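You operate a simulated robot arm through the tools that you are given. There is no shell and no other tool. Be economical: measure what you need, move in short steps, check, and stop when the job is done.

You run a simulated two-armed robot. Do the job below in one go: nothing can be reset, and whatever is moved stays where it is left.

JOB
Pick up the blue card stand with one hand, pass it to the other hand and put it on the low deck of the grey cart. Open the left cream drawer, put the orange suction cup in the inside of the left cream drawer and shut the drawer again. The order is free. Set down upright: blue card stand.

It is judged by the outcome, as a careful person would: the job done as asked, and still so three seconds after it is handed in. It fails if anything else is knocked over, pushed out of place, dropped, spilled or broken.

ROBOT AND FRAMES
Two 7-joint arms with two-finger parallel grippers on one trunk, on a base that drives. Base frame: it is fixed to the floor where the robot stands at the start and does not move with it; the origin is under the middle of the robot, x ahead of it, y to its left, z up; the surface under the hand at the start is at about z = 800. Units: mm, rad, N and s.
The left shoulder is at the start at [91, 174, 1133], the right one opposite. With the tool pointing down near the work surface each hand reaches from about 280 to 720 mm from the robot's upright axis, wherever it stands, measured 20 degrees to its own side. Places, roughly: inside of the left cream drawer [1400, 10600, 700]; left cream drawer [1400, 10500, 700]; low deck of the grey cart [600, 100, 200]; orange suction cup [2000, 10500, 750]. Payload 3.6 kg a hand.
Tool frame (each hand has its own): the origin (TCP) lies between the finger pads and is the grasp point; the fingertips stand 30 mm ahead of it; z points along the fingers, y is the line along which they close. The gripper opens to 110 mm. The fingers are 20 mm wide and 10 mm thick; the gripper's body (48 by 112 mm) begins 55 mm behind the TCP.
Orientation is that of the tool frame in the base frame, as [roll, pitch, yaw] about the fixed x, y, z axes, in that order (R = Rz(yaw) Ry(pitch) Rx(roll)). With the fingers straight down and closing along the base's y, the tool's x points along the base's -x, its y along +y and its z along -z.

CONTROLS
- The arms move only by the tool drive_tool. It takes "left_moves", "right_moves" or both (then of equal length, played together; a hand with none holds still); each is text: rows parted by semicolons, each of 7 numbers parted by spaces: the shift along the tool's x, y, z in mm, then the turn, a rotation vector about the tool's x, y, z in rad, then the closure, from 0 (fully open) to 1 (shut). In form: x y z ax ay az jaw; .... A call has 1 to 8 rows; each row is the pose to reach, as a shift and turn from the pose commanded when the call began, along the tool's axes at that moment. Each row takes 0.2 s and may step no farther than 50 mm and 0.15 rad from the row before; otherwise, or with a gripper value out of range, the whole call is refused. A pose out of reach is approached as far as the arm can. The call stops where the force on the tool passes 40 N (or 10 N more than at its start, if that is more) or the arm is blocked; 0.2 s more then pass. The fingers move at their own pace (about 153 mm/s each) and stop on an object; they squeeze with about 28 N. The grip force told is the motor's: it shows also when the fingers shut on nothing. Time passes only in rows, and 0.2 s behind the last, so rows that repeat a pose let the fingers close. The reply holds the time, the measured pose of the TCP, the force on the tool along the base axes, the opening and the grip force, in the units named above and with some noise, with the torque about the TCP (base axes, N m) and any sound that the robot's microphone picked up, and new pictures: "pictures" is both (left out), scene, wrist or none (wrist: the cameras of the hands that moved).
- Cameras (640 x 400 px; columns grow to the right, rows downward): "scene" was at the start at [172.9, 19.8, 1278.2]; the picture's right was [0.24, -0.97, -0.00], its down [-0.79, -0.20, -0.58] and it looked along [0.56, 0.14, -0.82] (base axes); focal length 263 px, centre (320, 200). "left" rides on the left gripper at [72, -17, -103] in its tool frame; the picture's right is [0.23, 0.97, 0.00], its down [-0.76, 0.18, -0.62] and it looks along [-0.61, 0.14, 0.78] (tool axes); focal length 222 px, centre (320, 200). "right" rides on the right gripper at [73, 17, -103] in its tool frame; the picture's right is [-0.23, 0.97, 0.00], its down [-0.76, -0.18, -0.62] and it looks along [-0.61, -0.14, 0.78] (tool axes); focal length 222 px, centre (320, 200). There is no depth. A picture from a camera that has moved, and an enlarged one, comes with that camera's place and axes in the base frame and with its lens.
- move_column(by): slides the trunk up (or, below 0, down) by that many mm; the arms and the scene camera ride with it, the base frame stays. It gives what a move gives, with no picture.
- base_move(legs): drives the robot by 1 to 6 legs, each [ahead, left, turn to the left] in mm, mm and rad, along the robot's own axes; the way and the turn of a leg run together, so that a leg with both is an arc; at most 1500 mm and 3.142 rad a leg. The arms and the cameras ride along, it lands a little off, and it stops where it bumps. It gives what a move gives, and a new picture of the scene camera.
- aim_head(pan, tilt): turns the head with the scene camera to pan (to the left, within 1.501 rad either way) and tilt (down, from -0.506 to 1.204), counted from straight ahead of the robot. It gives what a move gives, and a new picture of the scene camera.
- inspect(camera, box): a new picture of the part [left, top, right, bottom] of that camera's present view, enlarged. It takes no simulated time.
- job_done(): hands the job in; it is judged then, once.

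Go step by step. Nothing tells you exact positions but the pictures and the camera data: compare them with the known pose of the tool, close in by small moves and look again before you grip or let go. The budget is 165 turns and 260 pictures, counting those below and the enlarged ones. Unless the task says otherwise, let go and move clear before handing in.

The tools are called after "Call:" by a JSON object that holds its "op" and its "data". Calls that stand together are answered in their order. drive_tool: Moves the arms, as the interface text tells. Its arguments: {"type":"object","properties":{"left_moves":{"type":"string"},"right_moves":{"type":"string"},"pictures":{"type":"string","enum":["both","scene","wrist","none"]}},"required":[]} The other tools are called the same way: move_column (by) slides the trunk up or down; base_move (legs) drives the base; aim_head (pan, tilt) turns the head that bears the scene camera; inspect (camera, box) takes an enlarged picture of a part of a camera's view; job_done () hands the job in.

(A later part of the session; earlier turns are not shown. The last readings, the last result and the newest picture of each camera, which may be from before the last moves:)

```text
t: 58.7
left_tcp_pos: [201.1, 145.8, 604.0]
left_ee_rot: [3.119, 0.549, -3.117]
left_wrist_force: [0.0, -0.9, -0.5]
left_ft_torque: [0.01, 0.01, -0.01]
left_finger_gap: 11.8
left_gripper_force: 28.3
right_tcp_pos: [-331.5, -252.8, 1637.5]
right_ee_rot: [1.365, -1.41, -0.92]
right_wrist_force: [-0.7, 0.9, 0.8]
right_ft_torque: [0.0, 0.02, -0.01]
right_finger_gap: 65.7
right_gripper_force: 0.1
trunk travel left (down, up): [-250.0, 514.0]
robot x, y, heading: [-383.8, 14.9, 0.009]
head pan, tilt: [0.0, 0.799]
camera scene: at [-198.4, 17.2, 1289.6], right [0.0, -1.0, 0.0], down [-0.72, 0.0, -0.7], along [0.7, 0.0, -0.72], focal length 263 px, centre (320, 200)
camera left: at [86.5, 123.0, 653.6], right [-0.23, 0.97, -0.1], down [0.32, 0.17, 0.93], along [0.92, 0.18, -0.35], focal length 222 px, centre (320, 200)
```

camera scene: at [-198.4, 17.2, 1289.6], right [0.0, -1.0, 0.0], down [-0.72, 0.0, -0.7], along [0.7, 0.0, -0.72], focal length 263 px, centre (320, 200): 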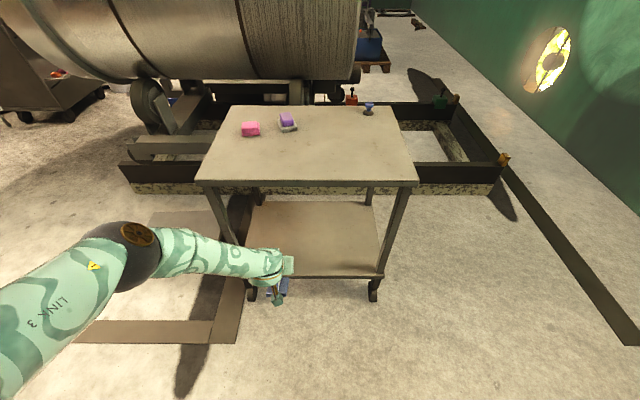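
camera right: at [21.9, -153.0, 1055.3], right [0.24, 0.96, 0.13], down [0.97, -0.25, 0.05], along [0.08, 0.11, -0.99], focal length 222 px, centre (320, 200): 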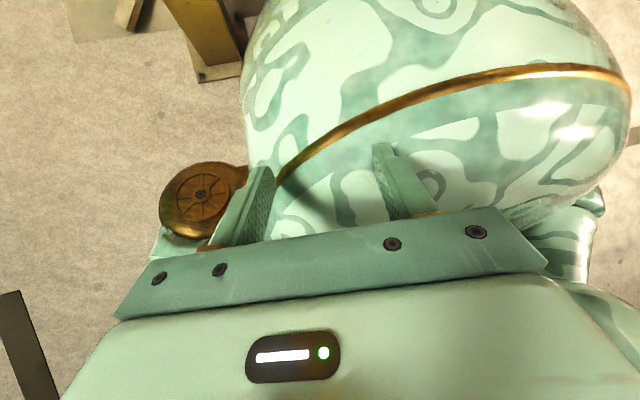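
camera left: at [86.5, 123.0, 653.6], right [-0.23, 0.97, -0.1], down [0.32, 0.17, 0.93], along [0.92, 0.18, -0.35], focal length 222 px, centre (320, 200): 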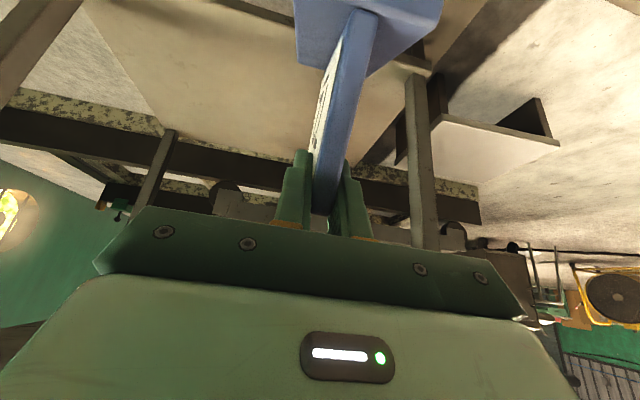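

It works: the hand is at z=604 with the elbow out to the left. I'll go further down.

Call:
{"op": "drive_tool", "data": {"left_moves": "22 0 37 0 0 0 1;45 0 73 0 0 0 1;67 0 110 0 0 0 1;89 0 146 0 0 0 1", "pictures": "none"}}

Call:
{"op": "drive_tool", "data": {"left_moves": "0 0 0 0 -0.1 0 1;0 0 0 0 -0.2 0 1;0 0 0 0 -0.3 0 1;0 0 0 0 -0.4 0 1;0 0 0 0 -0.4 0 1", "pictures": "both"}}

```text
t: 59.7
left_tcp_pos: [167.8, 148.0, 501.7]
left_ee_rot: [3.121, 0.549, -3.114]
left_wrist_force: [0.1, 0.2, -1.1]
left_ft_torque: [0.02, 0.01, -0.01]
left_finger_gap: 11.6
left_gripper_force: 28.2
left hand out of reach, approached as far as the arm can: row 2, 3, 4
right_tcp_pos: [-330.6, -253.5, 1638.1]
right_ee_rot: [1.366, -1.412, -0.923]
right_wrist_force: [-1.0, -1.4, 0.1]
right_ft_torque: [0.02, 0.0, 0.01]
right_finger_gap: 66.1
right_gripper_force: 0.1
trunk travel left (down, up): [-250.0, 514.0]
robot x, y, heading: [-380.4, 11.5, 0.012]
head pan, tilt: [0.0, 0.799]
```

```text
t: 60.9
left_tcp_pos: [175.0, 138.8, 514.1]
left_ee_rot: [3.104, 0.78, -3.122]
left_wrist_force: [0.4, 0.6, 0.0]
left_ft_torque: [0.0, 0.01, -0.02]
left_finger_gap: 11.8
left_gripper_force: 27.8
left hand out of reach, approached as far as the arm can: row 2, 3, 4, 5
right_tcp_pos: [-330.4, -254.0, 1638.2]
right_ee_rot: [1.367, -1.411, -0.921]
right_wrist_force: [0.5, -0.8, 0.0]
right_ft_torque: [0.01, -0.01, -0.01]
right_finger_gap: 65.6
right_gripper_force: 0.1
trunk travel left (down, up): [-250.0, 514.0]
robot x, y, heading: [-380.4, 15.8, 0.001]
head pan, tilt: [0.0, 0.799]
camera scene: at [-198.9, 16.9, 1289.7], right [0.0, -1.0, 0.0], down [-0.72, 0.0, -0.7], along [0.7, 0.0, -0.72], focal length 263 px, centre (320, 200)
camera left: at [52.1, 115.0, 536.5], right [-0.21, 0.97, -0.13], down [0.1, 0.16, 0.98], along [0.97, 0.19, -0.13], focal length 222 px, centre (320, 200)
```

scene: 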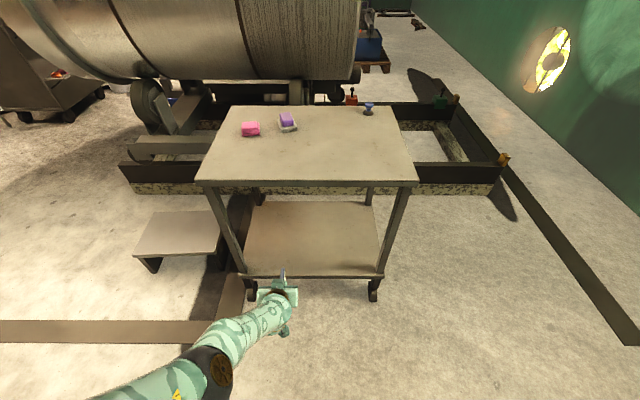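
left: 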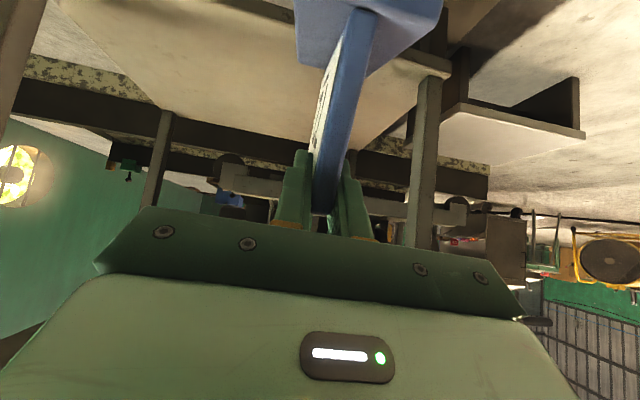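

The arm now reaches down and forward nicely with 45° tool tilt. I'll lower the trunk by 150 and look again.

Call:
{"op": "move_column", "data": {"by": -150}}

Call:
{"op": "inspect", "data": {"camera": "scene", "box": [180, 160, 440, 400]}}

Call:
{"op": "inspect", "data": {"camera": "left", "box": [0, 0, 640, 400]}}

```text
t: 62.6
left_tcp_pos: [118.4, 138.7, 285.3]
left_ee_rot: [3.105, 0.597, -3.116]
left_wrist_force: [-0.2, 0.0, -0.9]
left_ft_torque: [0.01, -0.01, 0.04]
left_finger_gap: 11.7
left_gripper_force: 27.3
right_tcp_pos: [-332.6, -253.3, 1488.9]
right_ee_rot: [1.372, -1.41, -0.926]
right_wrist_force: [-0.4, -0.6, -0.9]
right_ft_torque: [0.0, -0.04, 0.01]
right_finger_gap: 65.7
right_gripper_force: 0.0
trunk travel left (down, up): [-100.0, 664.0]
robot x, y, heading: [-382.3, 16.1, 0.01]
head pan, tilt: [0.0, 0.799]
```

```text
1.67 times, centred on (310, 280) of scene
camera zoom: at [-114.9, 17.5, 1131.9], right [0.0, -1.0, 0.0], down [-0.72, 0.0, -0.7], along [0.7, 0.0, -0.72], focal length 438 px, centre (337, 67)
```

zoom: 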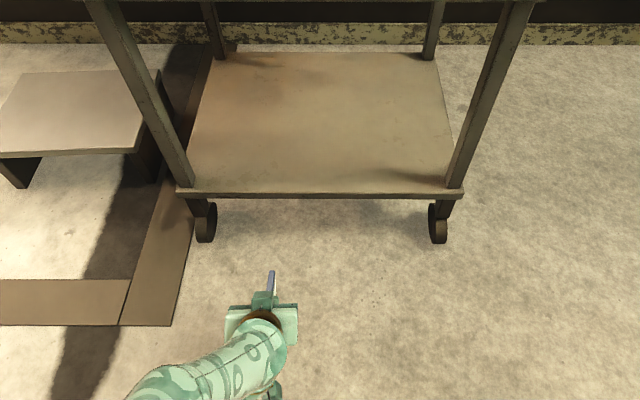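

```text
1.00 times, centred on (320, 200) of left (not enlarged: the box is as wide or as high as the picture)
camera zoom: at [1.0, 113.4, 329.6], right [-0.23, 0.97, -0.1], down [0.27, 0.16, 0.95], along [0.93, 0.2, -0.3], focal length 222 px, centre (320, 200)
```

zoom: 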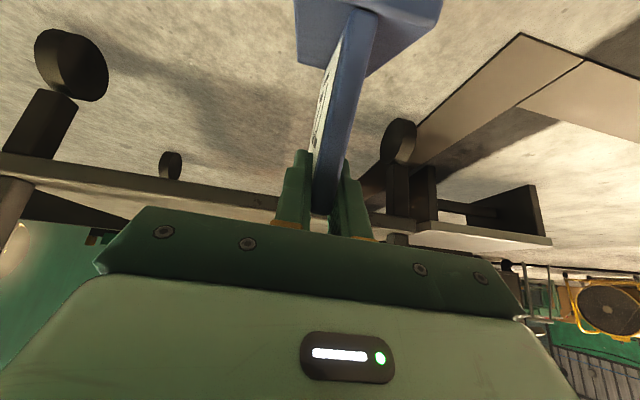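

The hand is still slightly short of its commanded pose because the wrist wants to point along the forearm, to the right. I'll raise it and yaw the tool about 0.6 rad rightwards, since an oblique entry to the deck is fine.

Call:
{"op": "drive_tool", "data": {"left_moves": "-13 0 -9 0.098 0 0.07 1;-26 0 -19 0.195 0 0.14 1;-39 0 -28 0.293 0 0.209 1;-52 0 -37 0.39 0 0.279 1;-65 0 -47 0.488 0 0.349 1;-65 0 -47 0.488 0 0.349 1", "pictures": "both"}}

```text
t: 64.0
left_tcp_pos: [176.6, 130.7, 320.6]
left_ee_rot: [-2.928, 0.625, 2.748]
left_wrist_force: [-0.4, 0.2, -0.5]
left_ft_torque: [0.05, -0.02, -0.01]
left_finger_gap: 11.7
left_gripper_force: 27.5
left hand out of reach, approached as far as the arm can: row 1, 2, 3, 4, 5, 6
right_tcp_pos: [-330.4, -252.2, 1488.1]
right_ee_rot: [1.359, -1.41, -0.914]
right_wrist_force: [1.1, -0.2, 0.0]
right_ft_torque: [0.0, 0.0, -0.04]
right_finger_gap: 65.8
right_gripper_force: 0.1
trunk travel left (down, up): [-100.0, 664.0]
robot x, y, heading: [-381.2, 12.7, 0.011]
head pan, tilt: [0.0, 0.799]
camera scene: at [-114.1, 18.5, 1131.5], right [0.0, -1.0, 0.0], down [-0.72, 0.0, -0.7], along [0.7, 0.0, -0.72], focal length 263 px, centre (320, 200)
camera left: at [67.8, 181.5, 362.6], right [0.31, 0.9, -0.3], down [0.38, 0.17, 0.91], along [0.87, -0.39, -0.29], focal length 222 px, centre (320, 200)
```

scene: 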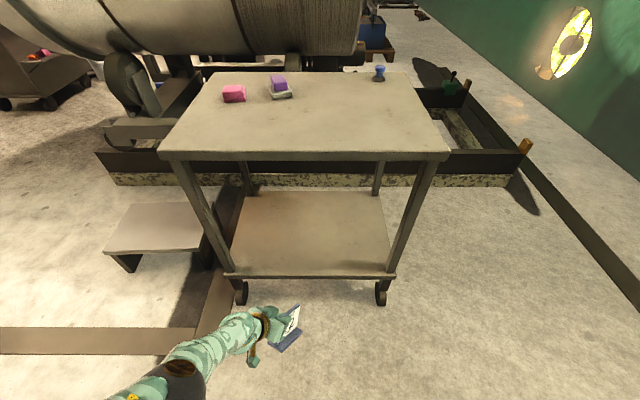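
left: 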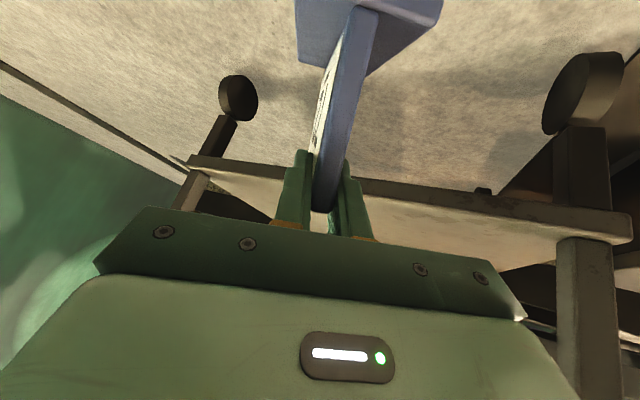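

Wrist limits keep the tool from levelling the stand down there. A vertical top grip suits the low deck better, so I'll go back up, set the stand on the cart top and regrip it from above.

Call:
{"op": "move_column", "data": {"by": 150}}

Call:
{"op": "drive_tool", "data": {"left_moves": "0 0 -40 0 0 0 1;0 0 -85 0 0 0 1;0 0 -130 0 0 0 1;0 0 -175 0 0 0 1;0 0 -220 0 0 0 1;0 0 -260 0 0 0 1", "pictures": "scene"}}

```text
t: 65.8
left_tcp_pos: [226.1, 128.5, 557.7]
left_ee_rot: [-3.034, 0.794, 2.678]
left_wrist_force: [-0.4, -0.3, -0.1]
left_ft_torque: [-0.01, 0.0, 0.0]
left_finger_gap: 11.6
left_gripper_force: 28.0
right_tcp_pos: [-329.5, -253.0, 1638.6]
right_ee_rot: [1.362, -1.409, -0.915]
right_wrist_force: [0.5, -0.1, 0.2]
right_ft_torque: [-0.01, 0.01, 0.04]
right_finger_gap: 66.1
right_gripper_force: 0.0
trunk travel left (down, up): [-250.0, 514.0]
robot x, y, heading: [-384.5, 13.6, 0.006]
head pan, tilt: [0.0, 0.799]
```

```text
t: 67.2
left_tcp_pos: [229.7, 292.8, 575.8]
left_ee_rot: [-3.023, 0.798, 2.679]
left_wrist_force: [0.7, -3.6, -1.9]
left_ft_torque: [0.08, -0.04, 0.12]
left_finger_gap: 11.8
left_gripper_force: 27.9
left hand out of reach, approached as far as the arm can: row 1, 2, 3, 4, 5, 6
right_tcp_pos: [-331.4, -249.7, 1639.2]
right_ee_rot: [1.36, -1.414, -0.915]
right_wrist_force: [-0.7, 0.7, -0.5]
right_ft_torque: [0.03, 0.02, 0.07]
right_finger_gap: 66.0
right_gripper_force: 0.1
trunk travel left (down, up): [-250.0, 514.0]
robot x, y, heading: [-382.4, 11.9, 0.003]
head pan, tilt: [0.0, 0.799]
camera scene: at [-199.1, 19.3, 1289.7], right [0.0, -1.0, 0.0], down [-0.72, 0.0, -0.7], along [0.7, 0.0, -0.72], focal length 263 px, centre (320, 200)
```

scene: 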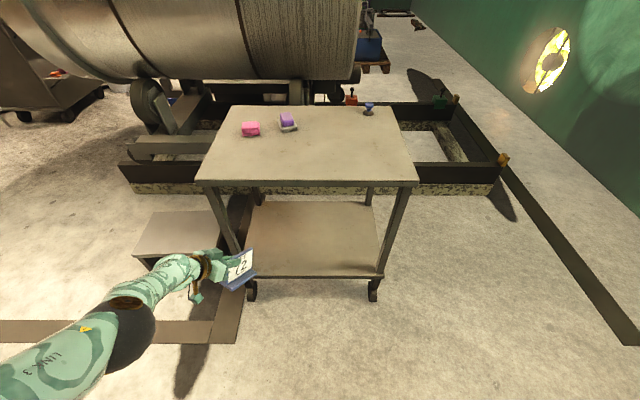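

The hand drifted left, because such poses are awkward for it. I'll tilt the tool more downward while lifting it up and in.

Call:
{"op": "drive_tool", "data": {"left_moves": "-30 3 2 0 0.06 0 1;-60 7 4 0 0.12 0 1;-90 10 7 0 0.18 0 1;-120 14 9 0 0.24 0 1;-150 17 11 0 0.3 0 1;-180 20 13 0 0.36 0 1;-210 24 15 0 0.42 0 1;-241 27 17 0 0.45 0 1", "pictures": "scene"}}

```text
t: 69.0
left_tcp_pos: [302.5, 260.7, 668.6]
left_ee_rot: [-3.051, 0.545, 2.648]
left_wrist_force: [-0.1, -0.2, -0.3]
left_ft_torque: [0.0, -0.03, 0.0]
left_finger_gap: 11.5
left_gripper_force: 27.5
left hand out of reach, approached as far as the arm can: row 3, 4, 5, 6, 7, 8
right_tcp_pos: [-331.0, -253.5, 1638.2]
right_ee_rot: [1.367, -1.41, -0.919]
right_wrist_force: [-1.0, -0.5, 0.0]
right_ft_torque: [0.01, 0.04, 0.0]
right_finger_gap: 66.0
right_gripper_force: 0.0
trunk travel left (down, up): [-250.0, 514.0]
robot x, y, heading: [-384.2, 12.1, 0.008]
head pan, tilt: [0.0, 0.799]
camera scene: at [-198.5, 17.2, 1289.6], right [0.0, -1.0, 0.0], down [-0.72, 0.0, -0.7], along [0.7, 0.0, -0.72], focal length 263 px, centre (320, 200)
```

scene: 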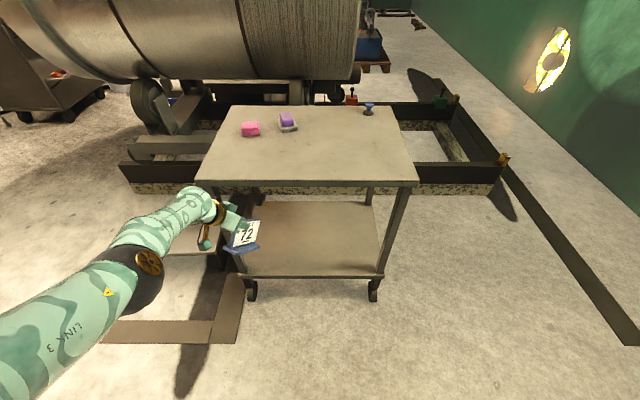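

The hand is too close under the cart edge. I'll draw it straight back from the cart before lifting.

Call:
{"op": "drive_tool", "data": {"left_moves": "30 -19 -18 0 0 0 1;60 -38 -36 0 0 0 1;90 -57 -55 0 0 0 1", "pictures": "none"}}

```text
t: 69.8
left_tcp_pos: [274.2, 273.2, 628.9]
left_ee_rot: [-3.053, 0.544, 2.649]
left_wrist_force: [-0.2, -1.4, -1.1]
left_ft_torque: [0.01, 0.01, -0.04]
left_finger_gap: 11.5
left_gripper_force: 28.3
left hand out of reach, approached as far as the arm can: row 1, 2, 3
right_tcp_pos: [-330.0, -253.8, 1637.9]
right_ee_rot: [1.365, -1.409, -0.92]
right_wrist_force: [-0.5, -0.6, -0.1]
right_ft_torque: [0.0, 0.0, -0.02]
right_finger_gap: 66.2
right_gripper_force: 0.2
trunk travel left (down, up): [-250.0, 514.0]
robot x, y, heading: [-385.3, 13.2, 0.006]
head pan, tilt: [0.0, 0.799]
```

It is still held off by a wrist limit. Pose (≈200, 150, 604) with the tool facing straight ahead was reachable before, so I'll yaw back and retreat towards that.

Call:
{"op": "drive_tool", "data": {"left_moves": "19 -12 -11 -0.064 0 -0.105 1;38 -24 -23 -0.127 0 -0.21 1;57 -36 -34 -0.19 0 -0.314 1;75 -47 -46 -0.254 0 -0.419 1;75 -47 -46 -0.254 0 -0.419 1", "pictures": "scene"}}

```text
t: 71.0
left_tcp_pos: [237.8, 307.0, 562.0]
left_ee_rot: [-3.028, 0.541, 3.096]
left_wrist_force: [0.2, -0.9, -0.6]
left_ft_torque: [0.01, 0.02, 0.02]
left_finger_gap: 11.7
left_gripper_force: 27.9
left hand out of reach, approached as far as the arm can: row 1, 2, 3, 4, 5
right_tcp_pos: [-331.4, -253.8, 1638.2]
right_ee_rot: [1.368, -1.411, -0.92]
right_wrist_force: [0.2, -0.6, -0.3]
right_ft_torque: [-0.01, -0.03, 0.0]
right_finger_gap: 65.9
right_gripper_force: 0.0
trunk travel left (down, up): [-250.0, 514.0]
robot x, y, heading: [-382.2, 15.8, 0.003]
head pan, tilt: [0.0, 0.799]
camera scene: at [-198.6, 17.2, 1289.6], right [0.0, -1.0, 0.0], down [-0.72, 0.0, -0.7], along [0.7, 0.0, -0.72], focal length 263 px, centre (320, 200)
```

scene: 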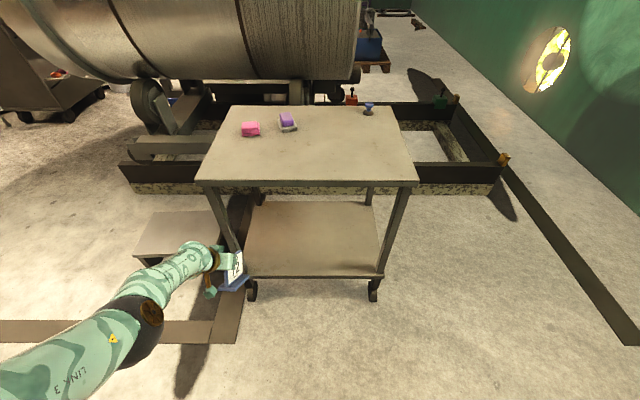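

In this configuration the forearm lies almost in line with the tool, so raising the tool pitch should now be possible. I'll re-reference the command to the actual hand position and pitch up.

Call:
{"op": "drive_tool", "data": {"left_moves": "11 17 44 0 -0.05 0 1;22 35 88 0 -0.1 0 1;32 52 132 0 -0.15 0 1;43 70 177 0 -0.2 0 1;43 70 177 0 -0.3 0 1;43 70 177 0 -0.4 0 1;43 70 177 0 -0.4 0 1", "pictures": "both"}}

```text
t: 72.6
left_tcp_pos: [219.4, 309.2, 545.3]
left_ee_rot: [-2.974, 0.935, -3.111]
left_wrist_force: [0.4, 0.0, -1.5]
left_ft_torque: [-0.04, 0.02, 0.01]
left_finger_gap: 11.4
left_gripper_force: 28.4
left hand out of reach, approached as far as the arm can: row 1, 2, 3, 4, 5, 6, 7
right_tcp_pos: [-330.3, -252.6, 1637.9]
right_ee_rot: [1.363, -1.409, -0.918]
right_wrist_force: [0.2, 0.2, -0.2]
right_ft_torque: [0.0, -0.03, 0.01]
right_finger_gap: 66.1
right_gripper_force: 0.0
trunk travel left (down, up): [-250.0, 514.0]
robot x, y, heading: [-382.4, 13.4, 0.007]
head pan, tilt: [0.0, 0.799]
camera scene: at [-198.5, 17.8, 1289.6], right [0.0, -1.0, 0.0], down [-0.72, 0.0, -0.7], along [0.7, 0.0, -0.72], focal length 263 px, centre (320, 200)
camera left: at [92.0, 305.2, 549.0], right [-0.03, 0.96, -0.28], down [-0.03, 0.28, 0.96], along [1.0, 0.04, 0.02], focal length 222 px, centre (320, 200)
```

scene: 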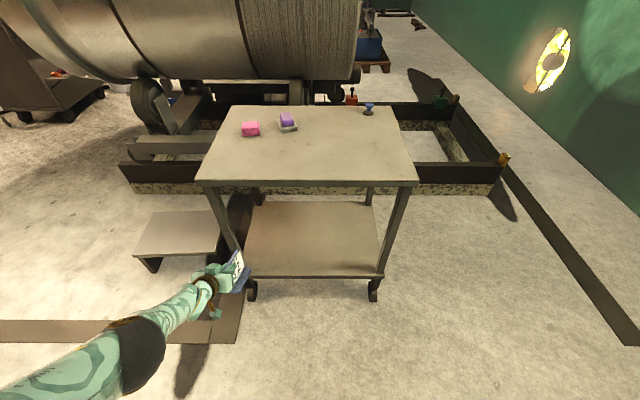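
left: 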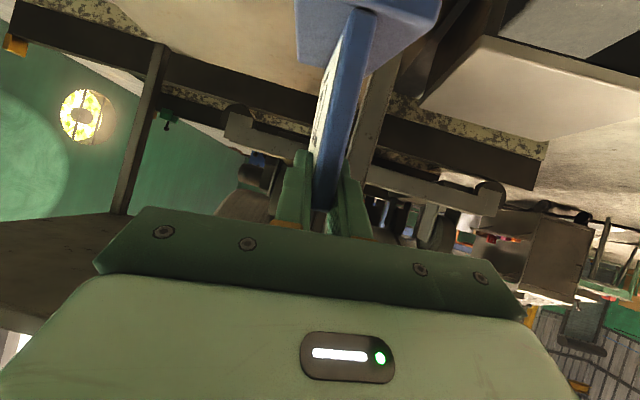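

The tool now points forward at 0.935 pitch with the elbow safely behind. I'll enlarge the stand to measure its tilt and how far its base hangs below the grip.

Call:
{"op": "inspect", "data": {"camera": "scene", "box": [190, 235, 290, 315]}}

Call:
{"op": "inspect", "data": {"camera": "left", "box": [260, 0, 460, 230]}}

```text
5.00 times, centred on (240, 275) of scene
camera zoom: at [-198.5, 17.8, 1289.6], right [0.0, -1.0, 0.0], down [-0.72, 0.0, -0.7], along [0.7, 0.0, -0.72], focal length 1315 px, centre (720, -175)
```

zoom: 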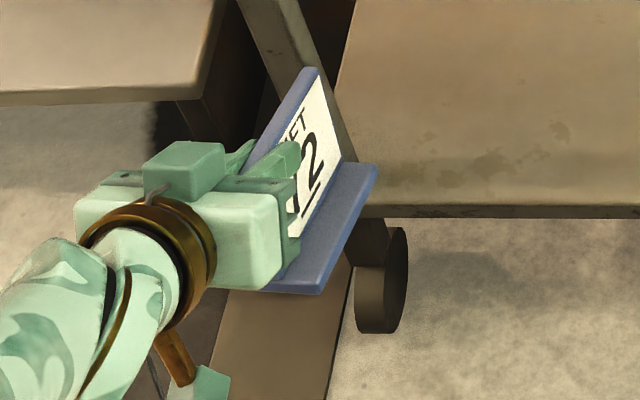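

```text
1.74 times, centred on (360, 115) of left
camera zoom: at [92.0, 305.2, 549.0], right [-0.03, 0.96, -0.28], down [-0.03, 0.28, 0.96], along [1.0, 0.04, 0.02], focal length 386 px, centre (250, 348)
```

zoom: 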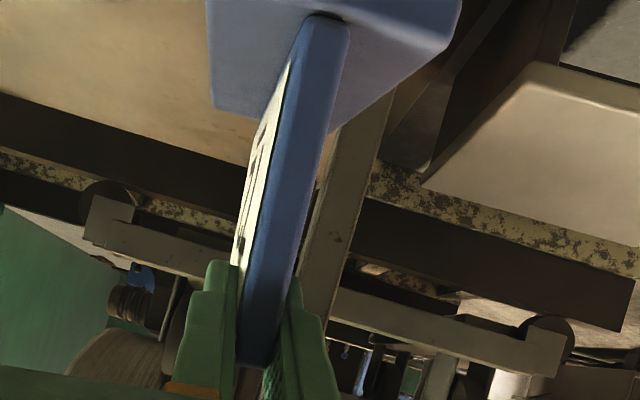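

The stand is close to level, with its base about 100–120 mm below the grip. I'll shift right to line up with the opening, then lower the trunk 150 mm.

Call:
{"op": "base_move", "data": {"legs": [[0, -150, 0]]}}

Call:
{"op": "move_column", "data": {"by": -150}}

Call:
{"op": "inspect", "data": {"camera": "scene", "box": [120, 140, 520, 400]}}

Call:
{"op": "inspect", "data": {"camera": "left", "box": [0, 0, 640, 400]}}

```text
t: 73.7
left_tcp_pos: [226.2, 225.0, 543.3]
left_ee_rot: [-2.979, 0.93, -3.133]
left_wrist_force: [0.1, 0.2, -0.8]
left_ft_torque: [0.0, -0.01, 0.03]
left_finger_gap: 11.4
left_gripper_force: 27.6
right_tcp_pos: [-330.7, -328.9, 1636.4]
right_ee_rot: [1.371, -1.411, -0.943]
right_wrist_force: [-0.3, -0.9, 0.3]
right_ft_torque: [-0.02, 0.02, 0.0]
right_finger_gap: 65.8
right_gripper_force: 0.1
trunk travel left (down, up): [-250.0, 514.0]
robot x, y, heading: [-378.8, -56.8, -0.015]
head pan, tilt: [0.0, 0.799]
stopped in leg 1: the robot was blocked; the commanded pose is now the measured one
camera scene: at [-194.5, -60.1, 1289.4], right [-0.01, -1.0, 0.0], down [-0.72, 0.01, -0.7], along [0.7, -0.01, -0.72], focal length 263 px, centre (320, 200)
```

scene: 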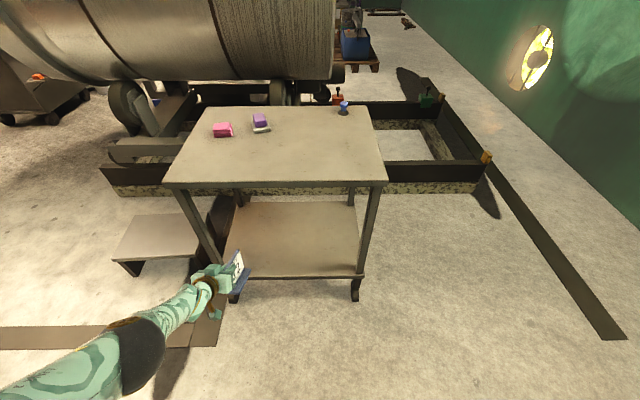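

```text
t: 75.4
left_tcp_pos: [172.7, 227.0, 307.1]
left_ee_rot: [-2.985, 0.749, -3.136]
left_wrist_force: [0.1, 0.1, 0.2]
left_ft_torque: [-0.01, 0.0, -0.03]
left_finger_gap: 11.5
left_gripper_force: 28.2
right_tcp_pos: [-334.2, -327.6, 1488.4]
right_ee_rot: [1.377, -1.409, -0.949]
right_wrist_force: [-0.3, 0.0, 0.5]
right_ft_torque: [-0.01, 0.04, 0.04]
right_finger_gap: 65.7
right_gripper_force: 0.0
trunk travel left (down, up): [-100.0, 664.0]
robot x, y, heading: [-379.7, -59.5, -0.014]
head pan, tilt: [0.0, 0.799]
```

```text
1.54 times, centred on (320, 270) of scene
camera zoom: at [-112.2, -59.8, 1131.9], right [-0.01, -1.0, 0.0], down [-0.72, 0.01, -0.7], along [0.7, -0.01, -0.72], focal length 405 px, centre (320, 92)
```

zoom: 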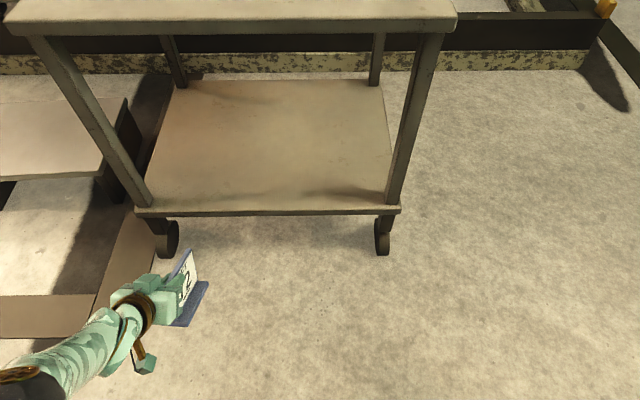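

```text
1.00 times, centred on (320, 200) of left (not enlarged: the box is as wide or as high as the picture)
camera zoom: at [48.4, 225.3, 334.4], right [-0.07, 0.96, -0.27], down [0.15, 0.27, 0.95], along [0.99, 0.02, -0.17], focal length 222 px, centre (320, 200)
```

zoom: 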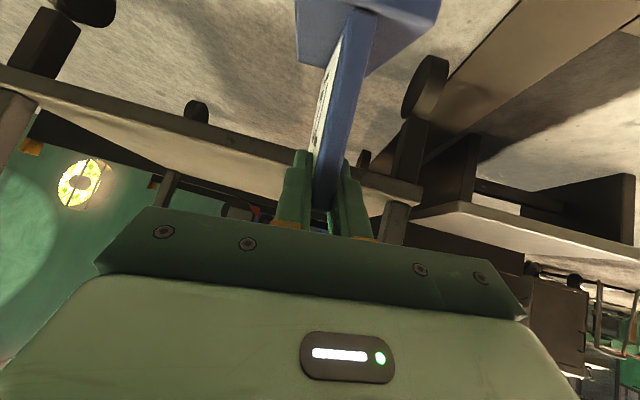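

The deck top measures about z=243. The hand drooped to 307 as the trunk went down, so I'll raise the trunk a little and try pitching the tool back up there.

Call:
{"op": "move_column", "data": {"by": 70}}

Call:
{"op": "drive_tool", "data": {"left_moves": "0 0 0 0 -0.1 0 1;0 0 0 0 -0.2 0 1;0 0 0 0 -0.25 0 1;0 0 0 0 -0.25 0 1", "pictures": "both"}}

```text
t: 76.5
left_tcp_pos: [198.2, 227.2, 413.0]
left_ee_rot: [-2.98, 0.83, -3.136]
left_wrist_force: [-0.3, -0.2, -0.8]
left_ft_torque: [-0.06, 0.03, -0.03]
left_finger_gap: 11.3
left_gripper_force: 27.8
right_tcp_pos: [-330.0, -325.5, 1557.7]
right_ee_rot: [1.363, -1.408, -0.936]
right_wrist_force: [-0.1, 0.5, 0.3]
right_ft_torque: [0.02, -0.02, -0.01]
right_finger_gap: 66.3
right_gripper_force: 0.0
trunk travel left (down, up): [-170.0, 594.0]
robot x, y, heading: [-379.1, -58.4, -0.016]
head pan, tilt: [0.0, 0.799]
```

```text
t: 77.5
left_tcp_pos: [199.2, 223.8, 438.3]
left_ee_rot: [-2.912, 1.078, -3.051]
left_wrist_force: [0.3, 0.7, -0.9]
left_ft_torque: [0.04, 0.04, -0.01]
left_finger_gap: 11.2
left_gripper_force: 28.5
left hand out of reach, approached as far as the arm can: row 1, 2, 3, 4
right_tcp_pos: [-333.8, -328.0, 1558.2]
right_ee_rot: [1.373, -1.412, -0.945]
right_wrist_force: [0.8, 0.0, 0.7]
right_ft_torque: [0.0, 0.01, 0.0]
right_finger_gap: 65.9
right_gripper_force: 0.1
trunk travel left (down, up): [-170.0, 594.0]
robot x, y, heading: [-380.1, -60.5, -0.009]
head pan, tilt: [0.0, 0.799]
camera scene: at [-153.7, -59.1, 1206.2], right [-0.01, -1.0, 0.0], down [-0.72, 0.01, -0.7], along [0.7, -0.01, -0.72], focal length 263 px, centre (320, 200)
camera left: at [73.3, 219.5, 423.5], right [0.0, 0.95, -0.3], down [-0.17, 0.3, 0.94], along [0.99, 0.05, 0.16], focal length 222 px, centre (320, 200)
```

scene: 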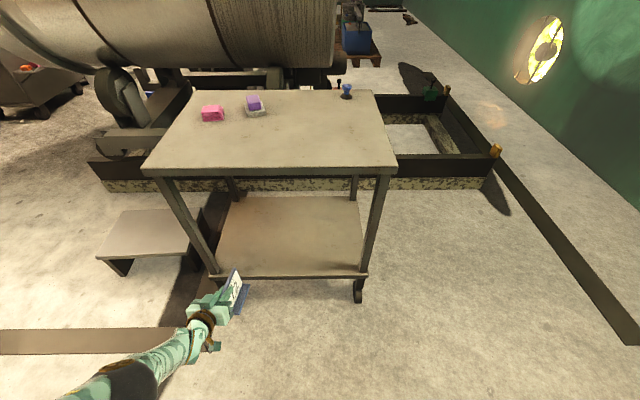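
left: 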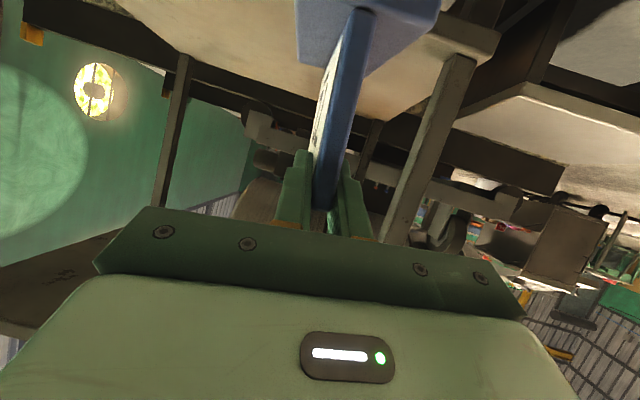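

Pitch is now 1.078, with the stand nearly level and 80 mm above deck height. I'll trim the roll and then drive forward about 226 mm, taking the stand over the deck.

Call:
{"op": "drive_tool", "data": {"left_moves": "0 0 0 0 0 0.06 1;0 0 0 0 0 0.12 1;0 0 0 0 0 0.12 1", "pictures": "none"}}

Call:
{"op": "base_move", "data": {"legs": [[120, 0, 0]]}}

Call:
{"op": "inspect", "data": {"camera": "left", "box": [0, 0, 640, 400]}}

```text
t: 78.3
left_tcp_pos: [198.2, 224.7, 438.6]
left_ee_rot: [-3.14, 1.09, 2.977]
left_wrist_force: [0.5, -1.1, -1.1]
left_ft_torque: [0.02, 0.0, -0.01]
left_finger_gap: 11.9
left_gripper_force: 28.1
right_tcp_pos: [-332.6, -327.1, 1557.8]
right_ee_rot: [1.372, -1.41, -0.944]
right_wrist_force: [0.3, -0.3, 0.6]
right_ft_torque: [-0.04, 0.04, 0.0]
right_finger_gap: 65.8
right_gripper_force: 0.1
trunk travel left (down, up): [-170.0, 594.0]
robot x, y, heading: [-379.6, -57.4, -0.01]
head pan, tilt: [0.0, 0.799]
```

```text
t: 79.5
left_tcp_pos: [315.5, 224.8, 437.6]
left_ee_rot: [-3.139, 1.09, 2.979]
left_wrist_force: [0.6, 0.0, -0.8]
left_ft_torque: [-0.01, 0.0, -0.02]
left_finger_gap: 11.4
left_gripper_force: 27.6
right_tcp_pos: [-213.1, -329.2, 1557.7]
right_ee_rot: [1.362, -1.408, -0.934]
right_wrist_force: [0.9, -0.4, -0.3]
right_ft_torque: [0.01, -0.02, -0.02]
right_finger_gap: 66.1
right_gripper_force: 0.2
trunk travel left (down, up): [-170.0, 594.0]
robot x, y, heading: [-262.4, -57.7, -0.012]
head pan, tilt: [0.0, 0.799]
camera scene: at [-35.8, -60.1, 1205.8], right [-0.01, -1.0, 0.0], down [-0.72, 0.01, -0.7], along [0.7, -0.01, -0.72], focal length 263 px, centre (320, 200)
```

scene: 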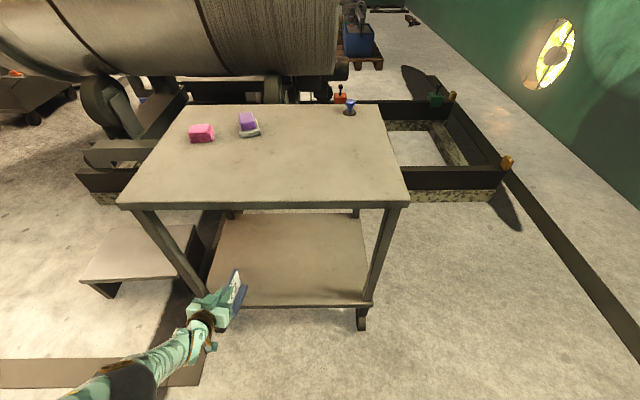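

```text
1.00 times, centred on (320, 200) of left (not enlarged: the box is as wide or as high as the picture)
camera zoom: at [188.9, 227.8, 420.0], right [0.06, 0.98, -0.2], down [-0.17, 0.21, 0.96], along [0.98, -0.02, 0.18], focal length 222 px, centre (320, 200)
```

zoom: 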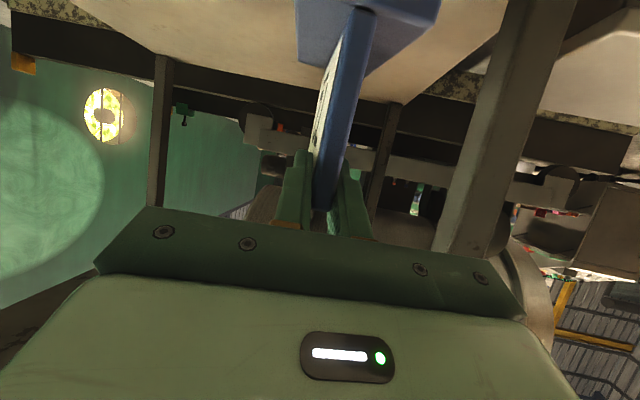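

The stand passes between the legs, with the near-left leg's inner face at y≈332. I'll drive the rest of the way with a small shift right for margin.

Call:
{"op": "base_move", "data": {"legs": [[108, -40, 0]]}}

Call:
{"op": "inspect", "data": {"camera": "left", "box": [0, 0, 640, 400]}}

Call:
{"op": "inspect", "data": {"camera": "scene", "box": [150, 200, 390, 380]}}

```text
t: 80.7
left_tcp_pos: [422.2, 183.9, 436.5]
left_ee_rot: [-3.139, 1.09, 2.977]
left_wrist_force: [0.2, -0.5, 0.0]
left_ft_torque: [-0.03, 0.01, 0.0]
left_finger_gap: 11.4
left_gripper_force: 27.6
right_tcp_pos: [-107.8, -370.5, 1557.2]
right_ee_rot: [1.362, -1.408, -0.934]
right_wrist_force: [1.1, -0.5, -0.9]
right_ft_torque: [0.03, 0.03, -0.03]
right_finger_gap: 66.1
right_gripper_force: 0.0
trunk travel left (down, up): [-170.0, 594.0]
robot x, y, heading: [-156.4, -99.9, -0.012]
head pan, tilt: [0.0, 0.799]
camera scene: at [71.0, -101.9, 1205.9], right [-0.01, -1.0, 0.0], down [-0.72, 0.01, -0.7], along [0.7, -0.01, -0.72], focal length 263 px, centre (320, 200)
```

scene: 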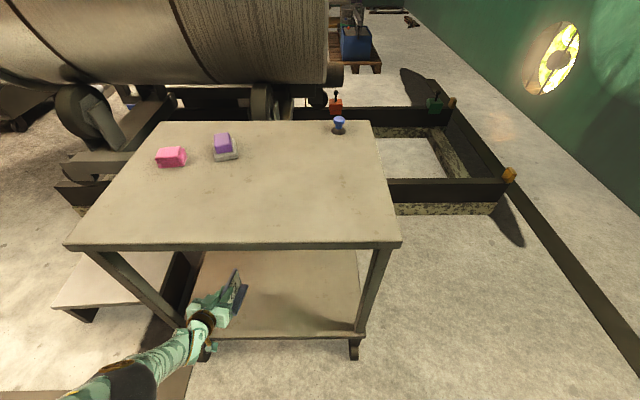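

```text
1.00 times, centred on (320, 200) of left (not enlarged: the box is as wide or as high as the picture)
camera zoom: at [295.5, 186.4, 420.1], right [0.06, 0.98, -0.2], down [-0.17, 0.21, 0.96], along [0.98, -0.02, 0.18], focal length 222 px, centre (320, 200)
```

zoom: 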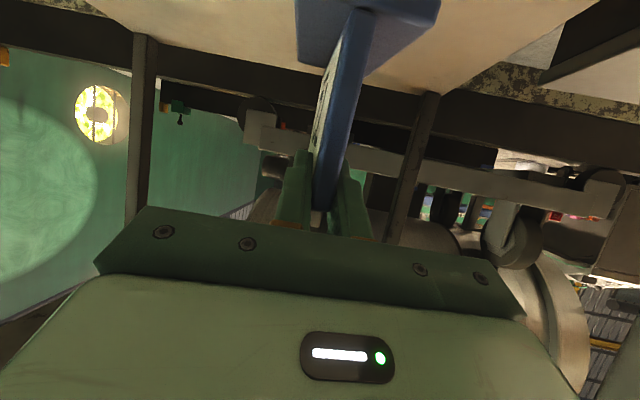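

```text
2.22 times, centred on (270, 290) of scene
camera zoom: at [71.0, -101.9, 1205.9], right [-0.01, -1.0, 0.0], down [-0.72, 0.01, -0.7], along [0.7, -0.01, -0.72], focal length 584 px, centre (431, 0)
```

zoom: 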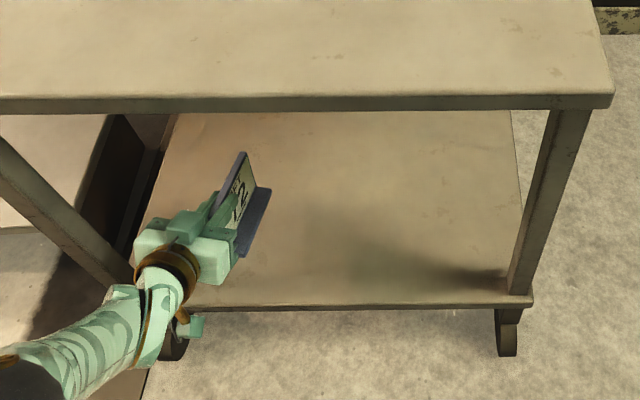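

The stand is over the deck with room all round. I'll go 25 mm further in and start lowering with the trunk.

Call:
{"op": "base_move", "data": {"legs": [[28, 0, 0]]}}

Call:
{"op": "move_column", "data": {"by": -30}}

Call:
{"op": "inspect", "data": {"camera": "left", "box": [0, 0, 640, 400]}}

```text
t: 81.6
left_tcp_pos: [450.2, 182.1, 436.4]
left_ee_rot: [-3.138, 1.089, 2.979]
left_wrist_force: [0.1, -0.4, -1.4]
left_ft_torque: [0.02, 0.02, 0.0]
left_finger_gap: 11.5
left_gripper_force: 27.9
right_tcp_pos: [-77.1, -370.1, 1558.0]
right_ee_rot: [1.358, -1.408, -0.927]
right_wrist_force: [0.2, 0.0, -0.5]
right_ft_torque: [0.0, 0.01, -0.01]
right_finger_gap: 66.0
right_gripper_force: 0.1
trunk travel left (down, up): [-170.0, 594.0]
robot x, y, heading: [-125.7, -101.3, -0.012]
head pan, tilt: [0.0, 0.799]
camera scene: at [99.8, -101.9, 1205.7], right [-0.01, -1.0, 0.0], down [-0.72, 0.01, -0.7], along [0.7, -0.01, -0.72], focal length 263 px, centre (320, 200)
```

scene: 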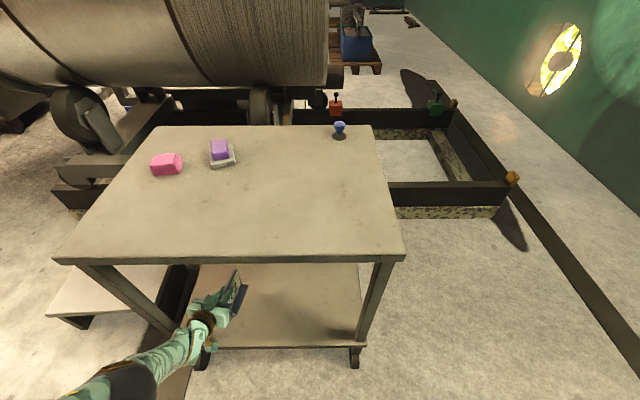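

```text
t: 82.3
left_tcp_pos: [443.7, 182.6, 394.1]
left_ee_rot: [-3.131, 1.071, 2.983]
left_wrist_force: [0.6, 0.9, -0.7]
left_ft_torque: [0.04, 0.02, 0.04]
left_finger_gap: 11.8
left_gripper_force: 27.9
right_tcp_pos: [-81.4, -370.5, 1526.9]
right_ee_rot: [1.374, -1.41, -0.944]
right_wrist_force: [-0.6, -0.7, 0.6]
right_ft_torque: [0.03, 0.03, -0.01]
right_finger_gap: 65.9
right_gripper_force: 0.0
trunk travel left (down, up): [-140.0, 624.0]
robot x, y, heading: [-126.9, -103.1, -0.014]
head pan, tilt: [0.0, 0.799]
```

```text
1.00 times, centred on (320, 200) of left (not enlarged: the box is as wide or as high as the picture)
camera zoom: at [316.3, 186.1, 381.1], right [0.05, 0.98, -0.2], down [-0.15, 0.21, 0.97], along [0.99, -0.02, 0.15], focal length 222 px, centre (320, 200)
```

zoom: 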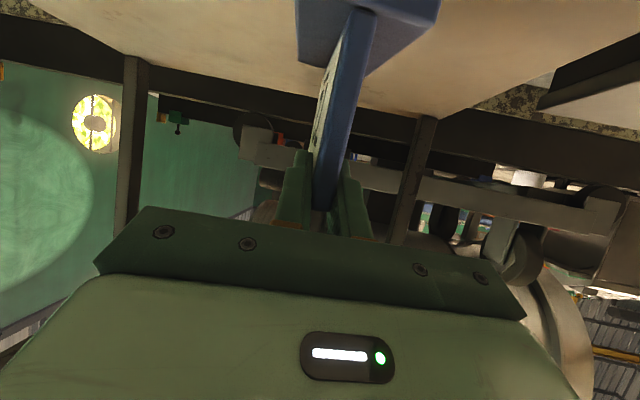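

Next I'll lower in small steps and watch the force.

Call:
{"op": "move_column", "data": {"by": -12}}

Call:
{"op": "move_column", "data": {"by": -8}}

Call:
{"op": "inspect", "data": {"camera": "scene", "box": [170, 250, 290, 340]}}

```text
t: 82.9
left_tcp_pos: [441.6, 182.7, 378.4]
left_ee_rot: [-3.129, 1.063, 2.985]
left_wrist_force: [-0.5, -0.7, -0.3]
left_ft_torque: [0.01, 0.05, 0.0]
left_finger_gap: 11.3
left_gripper_force: 27.6
right_tcp_pos: [-81.8, -369.6, 1515.5]
right_ee_rot: [1.372, -1.411, -0.94]
right_wrist_force: [0.1, 0.4, 0.3]
right_ft_torque: [0.03, 0.0, 0.06]
right_finger_gap: 66.0
right_gripper_force: 0.1
trunk travel left (down, up): [-128.0, 636.0]
robot x, y, heading: [-129.1, -100.0, -0.009]
head pan, tilt: [0.0, 0.799]
```

```text
t: 83.5
left_tcp_pos: [441.3, 183.0, 367.7]
left_ee_rot: [-3.126, 1.063, 2.988]
left_wrist_force: [-0.4, -0.7, -0.5]
left_ft_torque: [0.01, 0.05, 0.0]
left_finger_gap: 11.5
left_gripper_force: 28.4
right_tcp_pos: [-80.7, -370.9, 1508.3]
right_ee_rot: [1.369, -1.41, -0.941]
right_wrist_force: [0.5, 0.8, 0.0]
right_ft_torque: [0.01, 0.04, 0.03]
right_finger_gap: 65.8
right_gripper_force: 0.0
trunk travel left (down, up): [-120.0, 644.0]
robot x, y, heading: [-128.8, -101.9, -0.013]
head pan, tilt: [0.0, 0.799]
```

```text
4.44 times, centred on (230, 295) of scene
camera zoom: at [127.1, -102.2, 1153.2], right [-0.01, -1.0, 0.0], down [-0.72, 0.01, -0.7], along [0.7, -0.01, -0.72], focal length 1169 px, centre (720, -222)
```

zoom: 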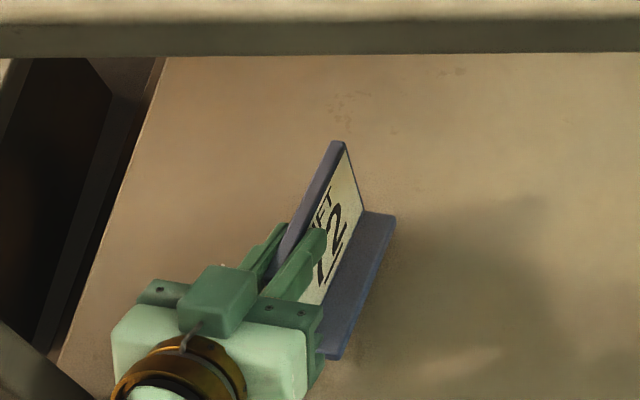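

Still clear of the deck. I'll continue in small steps.

Call:
{"op": "move_column", "data": {"by": -6}}

Call:
{"op": "move_column", "data": {"by": -6}}

Call:
{"op": "inspect", "data": {"camera": "left", "box": [200, 0, 520, 200]}}

```text
t: 84.0
left_tcp_pos: [442.1, 183.3, 360.7]
left_ee_rot: [-3.126, 1.065, 2.988]
left_wrist_force: [0.7, -0.1, 0.3]
left_ft_torque: [0.04, 0.06, -0.02]
left_finger_gap: 11.5
left_gripper_force: 27.8
right_tcp_pos: [-80.6, -370.1, 1502.8]
right_ee_rot: [1.372, -1.41, -0.938]
right_wrist_force: [0.5, 0.6, -0.5]
right_ft_torque: [0.0, 0.01, 0.02]
right_finger_gap: 65.9
right_gripper_force: 0.0
trunk travel left (down, up): [-114.0, 650.0]
robot x, y, heading: [-128.4, -101.4, -0.011]
head pan, tilt: [0.0, 0.799]
```

```text
t: 84.6
left_tcp_pos: [442.4, 183.7, 354.8]
left_ee_rot: [-3.126, 1.067, 2.988]
left_wrist_force: [0.0, -0.5, 4.1]
left_ft_torque: [-0.01, -0.3, -0.04]
left_finger_gap: 11.4
left_gripper_force: 28.2
right_tcp_pos: [-80.5, -370.4, 1495.5]
right_ee_rot: [1.366, -1.408, -0.935]
right_wrist_force: [-0.4, 1.0, -0.2]
right_ft_torque: [-0.04, -0.03, 0.0]
right_finger_gap: 66.1
right_gripper_force: 0.0
trunk travel left (down, up): [-108.0, 656.0]
robot x, y, heading: [-127.3, -103.4, -0.008]
head pan, tilt: [0.0, 0.799]
```

```text
2.00 times, centred on (360, 100) of left
camera zoom: at [316.7, 187.2, 341.0], right [0.05, 0.98, -0.21], down [-0.14, 0.21, 0.97], along [0.99, -0.02, 0.15], focal length 444 px, centre (240, 400)
```

zoom: 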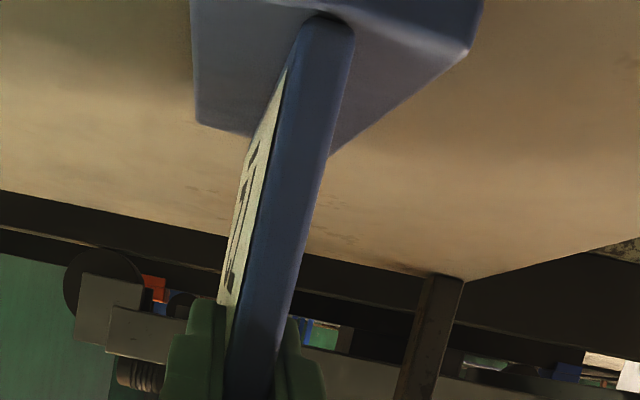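

First contact: 4 N, at the stand's far end, so it is still slightly nose-down. I'll pitch up a touch and lower a bit more.

Call:
{"op": "drive_tool", "data": {"left_moves": "0 0 0 0 -0.03 0 1;0 0 0 0 -0.06 0 1;0 0 0 0 -0.06 0 1", "pictures": "none"}}

Call:
{"op": "move_column", "data": {"by": -6}}

```text
t: 85.4
left_tcp_pos: [446.4, 182.6, 362.2]
left_ee_rot: [-3.125, 1.126, 2.99]
left_wrist_force: [-0.5, 0.1, -0.3]
left_ft_torque: [0.02, 0.04, -0.03]
left_finger_gap: 11.3
left_gripper_force: 28.1
left hand out of reach, approached as far as the arm can: row 1, 2, 3
right_tcp_pos: [-80.3, -371.4, 1495.9]
right_ee_rot: [1.365, -1.409, -0.936]
right_wrist_force: [-1.2, -0.1, 0.2]
right_ft_torque: [-0.01, 0.01, 0.0]
right_finger_gap: 66.1
right_gripper_force: 0.0
trunk travel left (down, up): [-108.0, 656.0]
robot x, y, heading: [-124.4, -102.5, -0.01]
head pan, tilt: [0.0, 0.799]
```

```text
t: 85.9
left_tcp_pos: [446.9, 181.7, 356.2]
left_ee_rot: [-3.123, 1.127, 2.99]
left_wrist_force: [-0.2, -0.2, -0.5]
left_ft_torque: [0.01, 0.0, 0.0]
left_finger_gap: 11.6
left_gripper_force: 27.5
right_tcp_pos: [-81.3, -370.4, 1489.7]
right_ee_rot: [1.367, -1.409, -0.938]
right_wrist_force: [0.2, 0.3, 0.0]
right_ft_torque: [0.04, -0.01, -0.04]
right_finger_gap: 65.8
right_gripper_force: 0.1
trunk travel left (down, up): [-102.0, 662.0]
robot x, y, heading: [-124.7, -102.6, -0.012]
head pan, tilt: [0.0, 0.799]
```

Call:
{"op": "move_column", "data": {"by": -5}}

Call:
{"op": "move_column", "data": {"by": -4}}

```text
t: 86.5
left_tcp_pos: [446.6, 183.0, 349.5]
left_ee_rot: [-3.122, 1.129, 2.991]
left_wrist_force: [0.8, -1.0, -0.9]
left_ft_torque: [-0.05, 0.03, 0.0]
left_finger_gap: 11.7
left_gripper_force: 27.8
right_tcp_pos: [-80.0, -369.7, 1485.5]
right_ee_rot: [1.364, -1.407, -0.936]
right_wrist_force: [0.4, -0.4, 0.1]
right_ft_torque: [-0.02, -0.04, 0.0]
right_finger_gap: 66.0
right_gripper_force: 0.0
trunk travel left (down, up): [-97.0, 667.0]
robot x, y, heading: [-127.2, -100.2, -0.015]
head pan, tilt: [0.0, 0.799]
```

```text
t: 87.0
left_tcp_pos: [447.2, 183.5, 346.8]
left_ee_rot: [-3.125, 1.132, 2.987]
left_wrist_force: [-2.6, -0.3, 13.4]
left_ft_torque: [-0.04, -0.88, -0.03]
left_finger_gap: 11.5
left_gripper_force: 28.6
right_tcp_pos: [-82.1, -371.3, 1481.1]
right_ee_rot: [1.374, -1.41, -0.943]
right_wrist_force: [0.5, -0.3, -0.2]
right_ft_torque: [0.01, 0.01, 0.04]
right_finger_gap: 66.1
right_gripper_force: 0.0
trunk travel left (down, up): [-93.0, 671.0]
robot x, y, heading: [-130.5, -101.5, -0.014]
head pan, tilt: [0.0, 0.799]
```

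The far end still touches first. I'll repeat with a larger pitch-up correction.

Call:
{"op": "drive_tool", "data": {"left_moves": "0 0 0 0 -0.04 0 1;0 0 0 0 -0.08 0 1;0 0 0 0 -0.08 0 1", "pictures": "none"}}

Call:
{"op": "move_column", "data": {"by": -8}}

Call:
{"op": "move_column", "data": {"by": -5}}

Call:
{"op": "inspect", "data": {"camera": "left", "box": [200, 0, 520, 200]}}

```text
t: 87.8
left_tcp_pos: [449.3, 179.1, 356.1]
left_ee_rot: [-3.12, 1.208, 2.994]
left_wrist_force: [0.9, -0.1, -1.5]
left_ft_torque: [0.01, 0.03, -0.02]
left_finger_gap: 11.6
left_gripper_force: 28.3
left hand out of reach, approached as far as the arm can: row 1, 2, 3
right_tcp_pos: [-79.9, -369.9, 1481.4]
right_ee_rot: [1.364, -1.41, -0.934]
right_wrist_force: [-0.8, -0.3, 0.3]
right_ft_torque: [0.05, 0.0, 0.0]
right_finger_gap: 65.9
right_gripper_force: 0.0
trunk travel left (down, up): [-93.0, 671.0]
robot x, y, heading: [-126.9, -102.3, -0.016]
head pan, tilt: [0.0, 0.799]
```

```text
t: 88.4
left_tcp_pos: [448.7, 180.5, 348.9]
left_ee_rot: [-3.117, 1.214, 2.994]
left_wrist_force: [-0.4, -0.4, -1.3]
left_ft_torque: [0.0, 0.03, 0.05]
left_finger_gap: 11.4
left_gripper_force: 28.1
right_tcp_pos: [-81.4, -370.9, 1473.5]
right_ee_rot: [1.369, -1.413, -0.939]
right_wrist_force: [0.1, 0.8, -0.5]
right_ft_torque: [0.08, 0.0, 0.02]
right_finger_gap: 65.8
right_gripper_force: 0.0
trunk travel left (down, up): [-85.0, 679.0]
robot x, y, heading: [-123.7, -102.1, -0.014]
head pan, tilt: [0.0, 0.799]
```

```text
t: 88.9
left_tcp_pos: [448.5, 180.2, 342.4]
left_ee_rot: [-3.116, 1.213, 2.995]
left_wrist_force: [0.2, -0.1, 1.4]
left_ft_torque: [0.03, 0.09, 0.01]
left_finger_gap: 11.6
left_gripper_force: 27.8
right_tcp_pos: [-79.8, -369.9, 1468.9]
right_ee_rot: [1.363, -1.409, -0.931]
right_wrist_force: [-0.9, 0.1, -0.3]
right_ft_torque: [-0.01, -0.03, -0.01]
right_finger_gap: 65.8
right_gripper_force: 0.1
trunk travel left (down, up): [-80.0, 684.0]
robot x, y, heading: [-128.1, -103.3, -0.011]
head pan, tilt: [0.0, 0.799]
```

```text
2.00 times, centred on (360, 100) of left
camera zoom: at [326.1, 183.3, 310.6], right [0.09, 0.97, -0.22], down [-0.28, 0.24, 0.93], along [0.96, -0.02, 0.29], focal length 444 px, centre (240, 400)
```

zoom: 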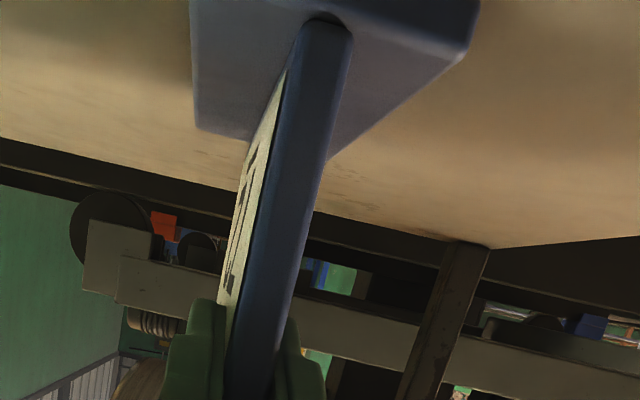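

Contact is starting near the rear edge now, so the stand is almost level. I'll go down a few more millimetres to seat it.

Call:
{"op": "move_column", "data": {"by": -4}}

Call:
{"op": "inspect", "data": {"camera": "scene", "box": [170, 230, 330, 350]}}

```text
t: 89.5
left_tcp_pos: [450.8, 179.0, 341.7]
left_ee_rot: [-3.122, 1.219, 2.988]
left_wrist_force: [-0.9, -2.0, 23.9]
left_ft_torque: [0.09, -0.38, -0.03]
left_finger_gap: 11.6
left_gripper_force: 27.3
right_tcp_pos: [-83.3, -372.2, 1463.2]
right_ee_rot: [1.382, -1.411, -0.948]
right_wrist_force: [-0.5, 1.1, -0.7]
right_ft_torque: [-0.01, -0.02, -0.01]
right_finger_gap: 66.1
right_gripper_force: 0.0
trunk travel left (down, up): [-76.0, 688.0]
robot x, y, heading: [-128.4, -100.1, -0.006]
head pan, tilt: [0.0, 0.799]
```

```text
3.33 times, centred on (250, 290) of scene
camera zoom: at [152.9, -103.5, 1106.6], right [-0.01, -1.0, 0.0], down [-0.72, 0.01, -0.7], along [0.7, -0.01, -0.72], focal length 877 px, centre (553, -100)
```

zoom: 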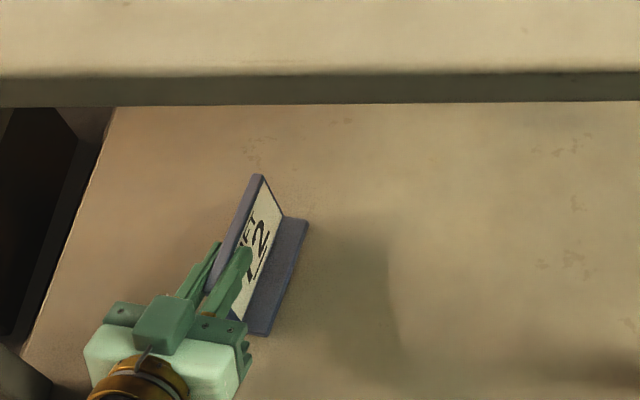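

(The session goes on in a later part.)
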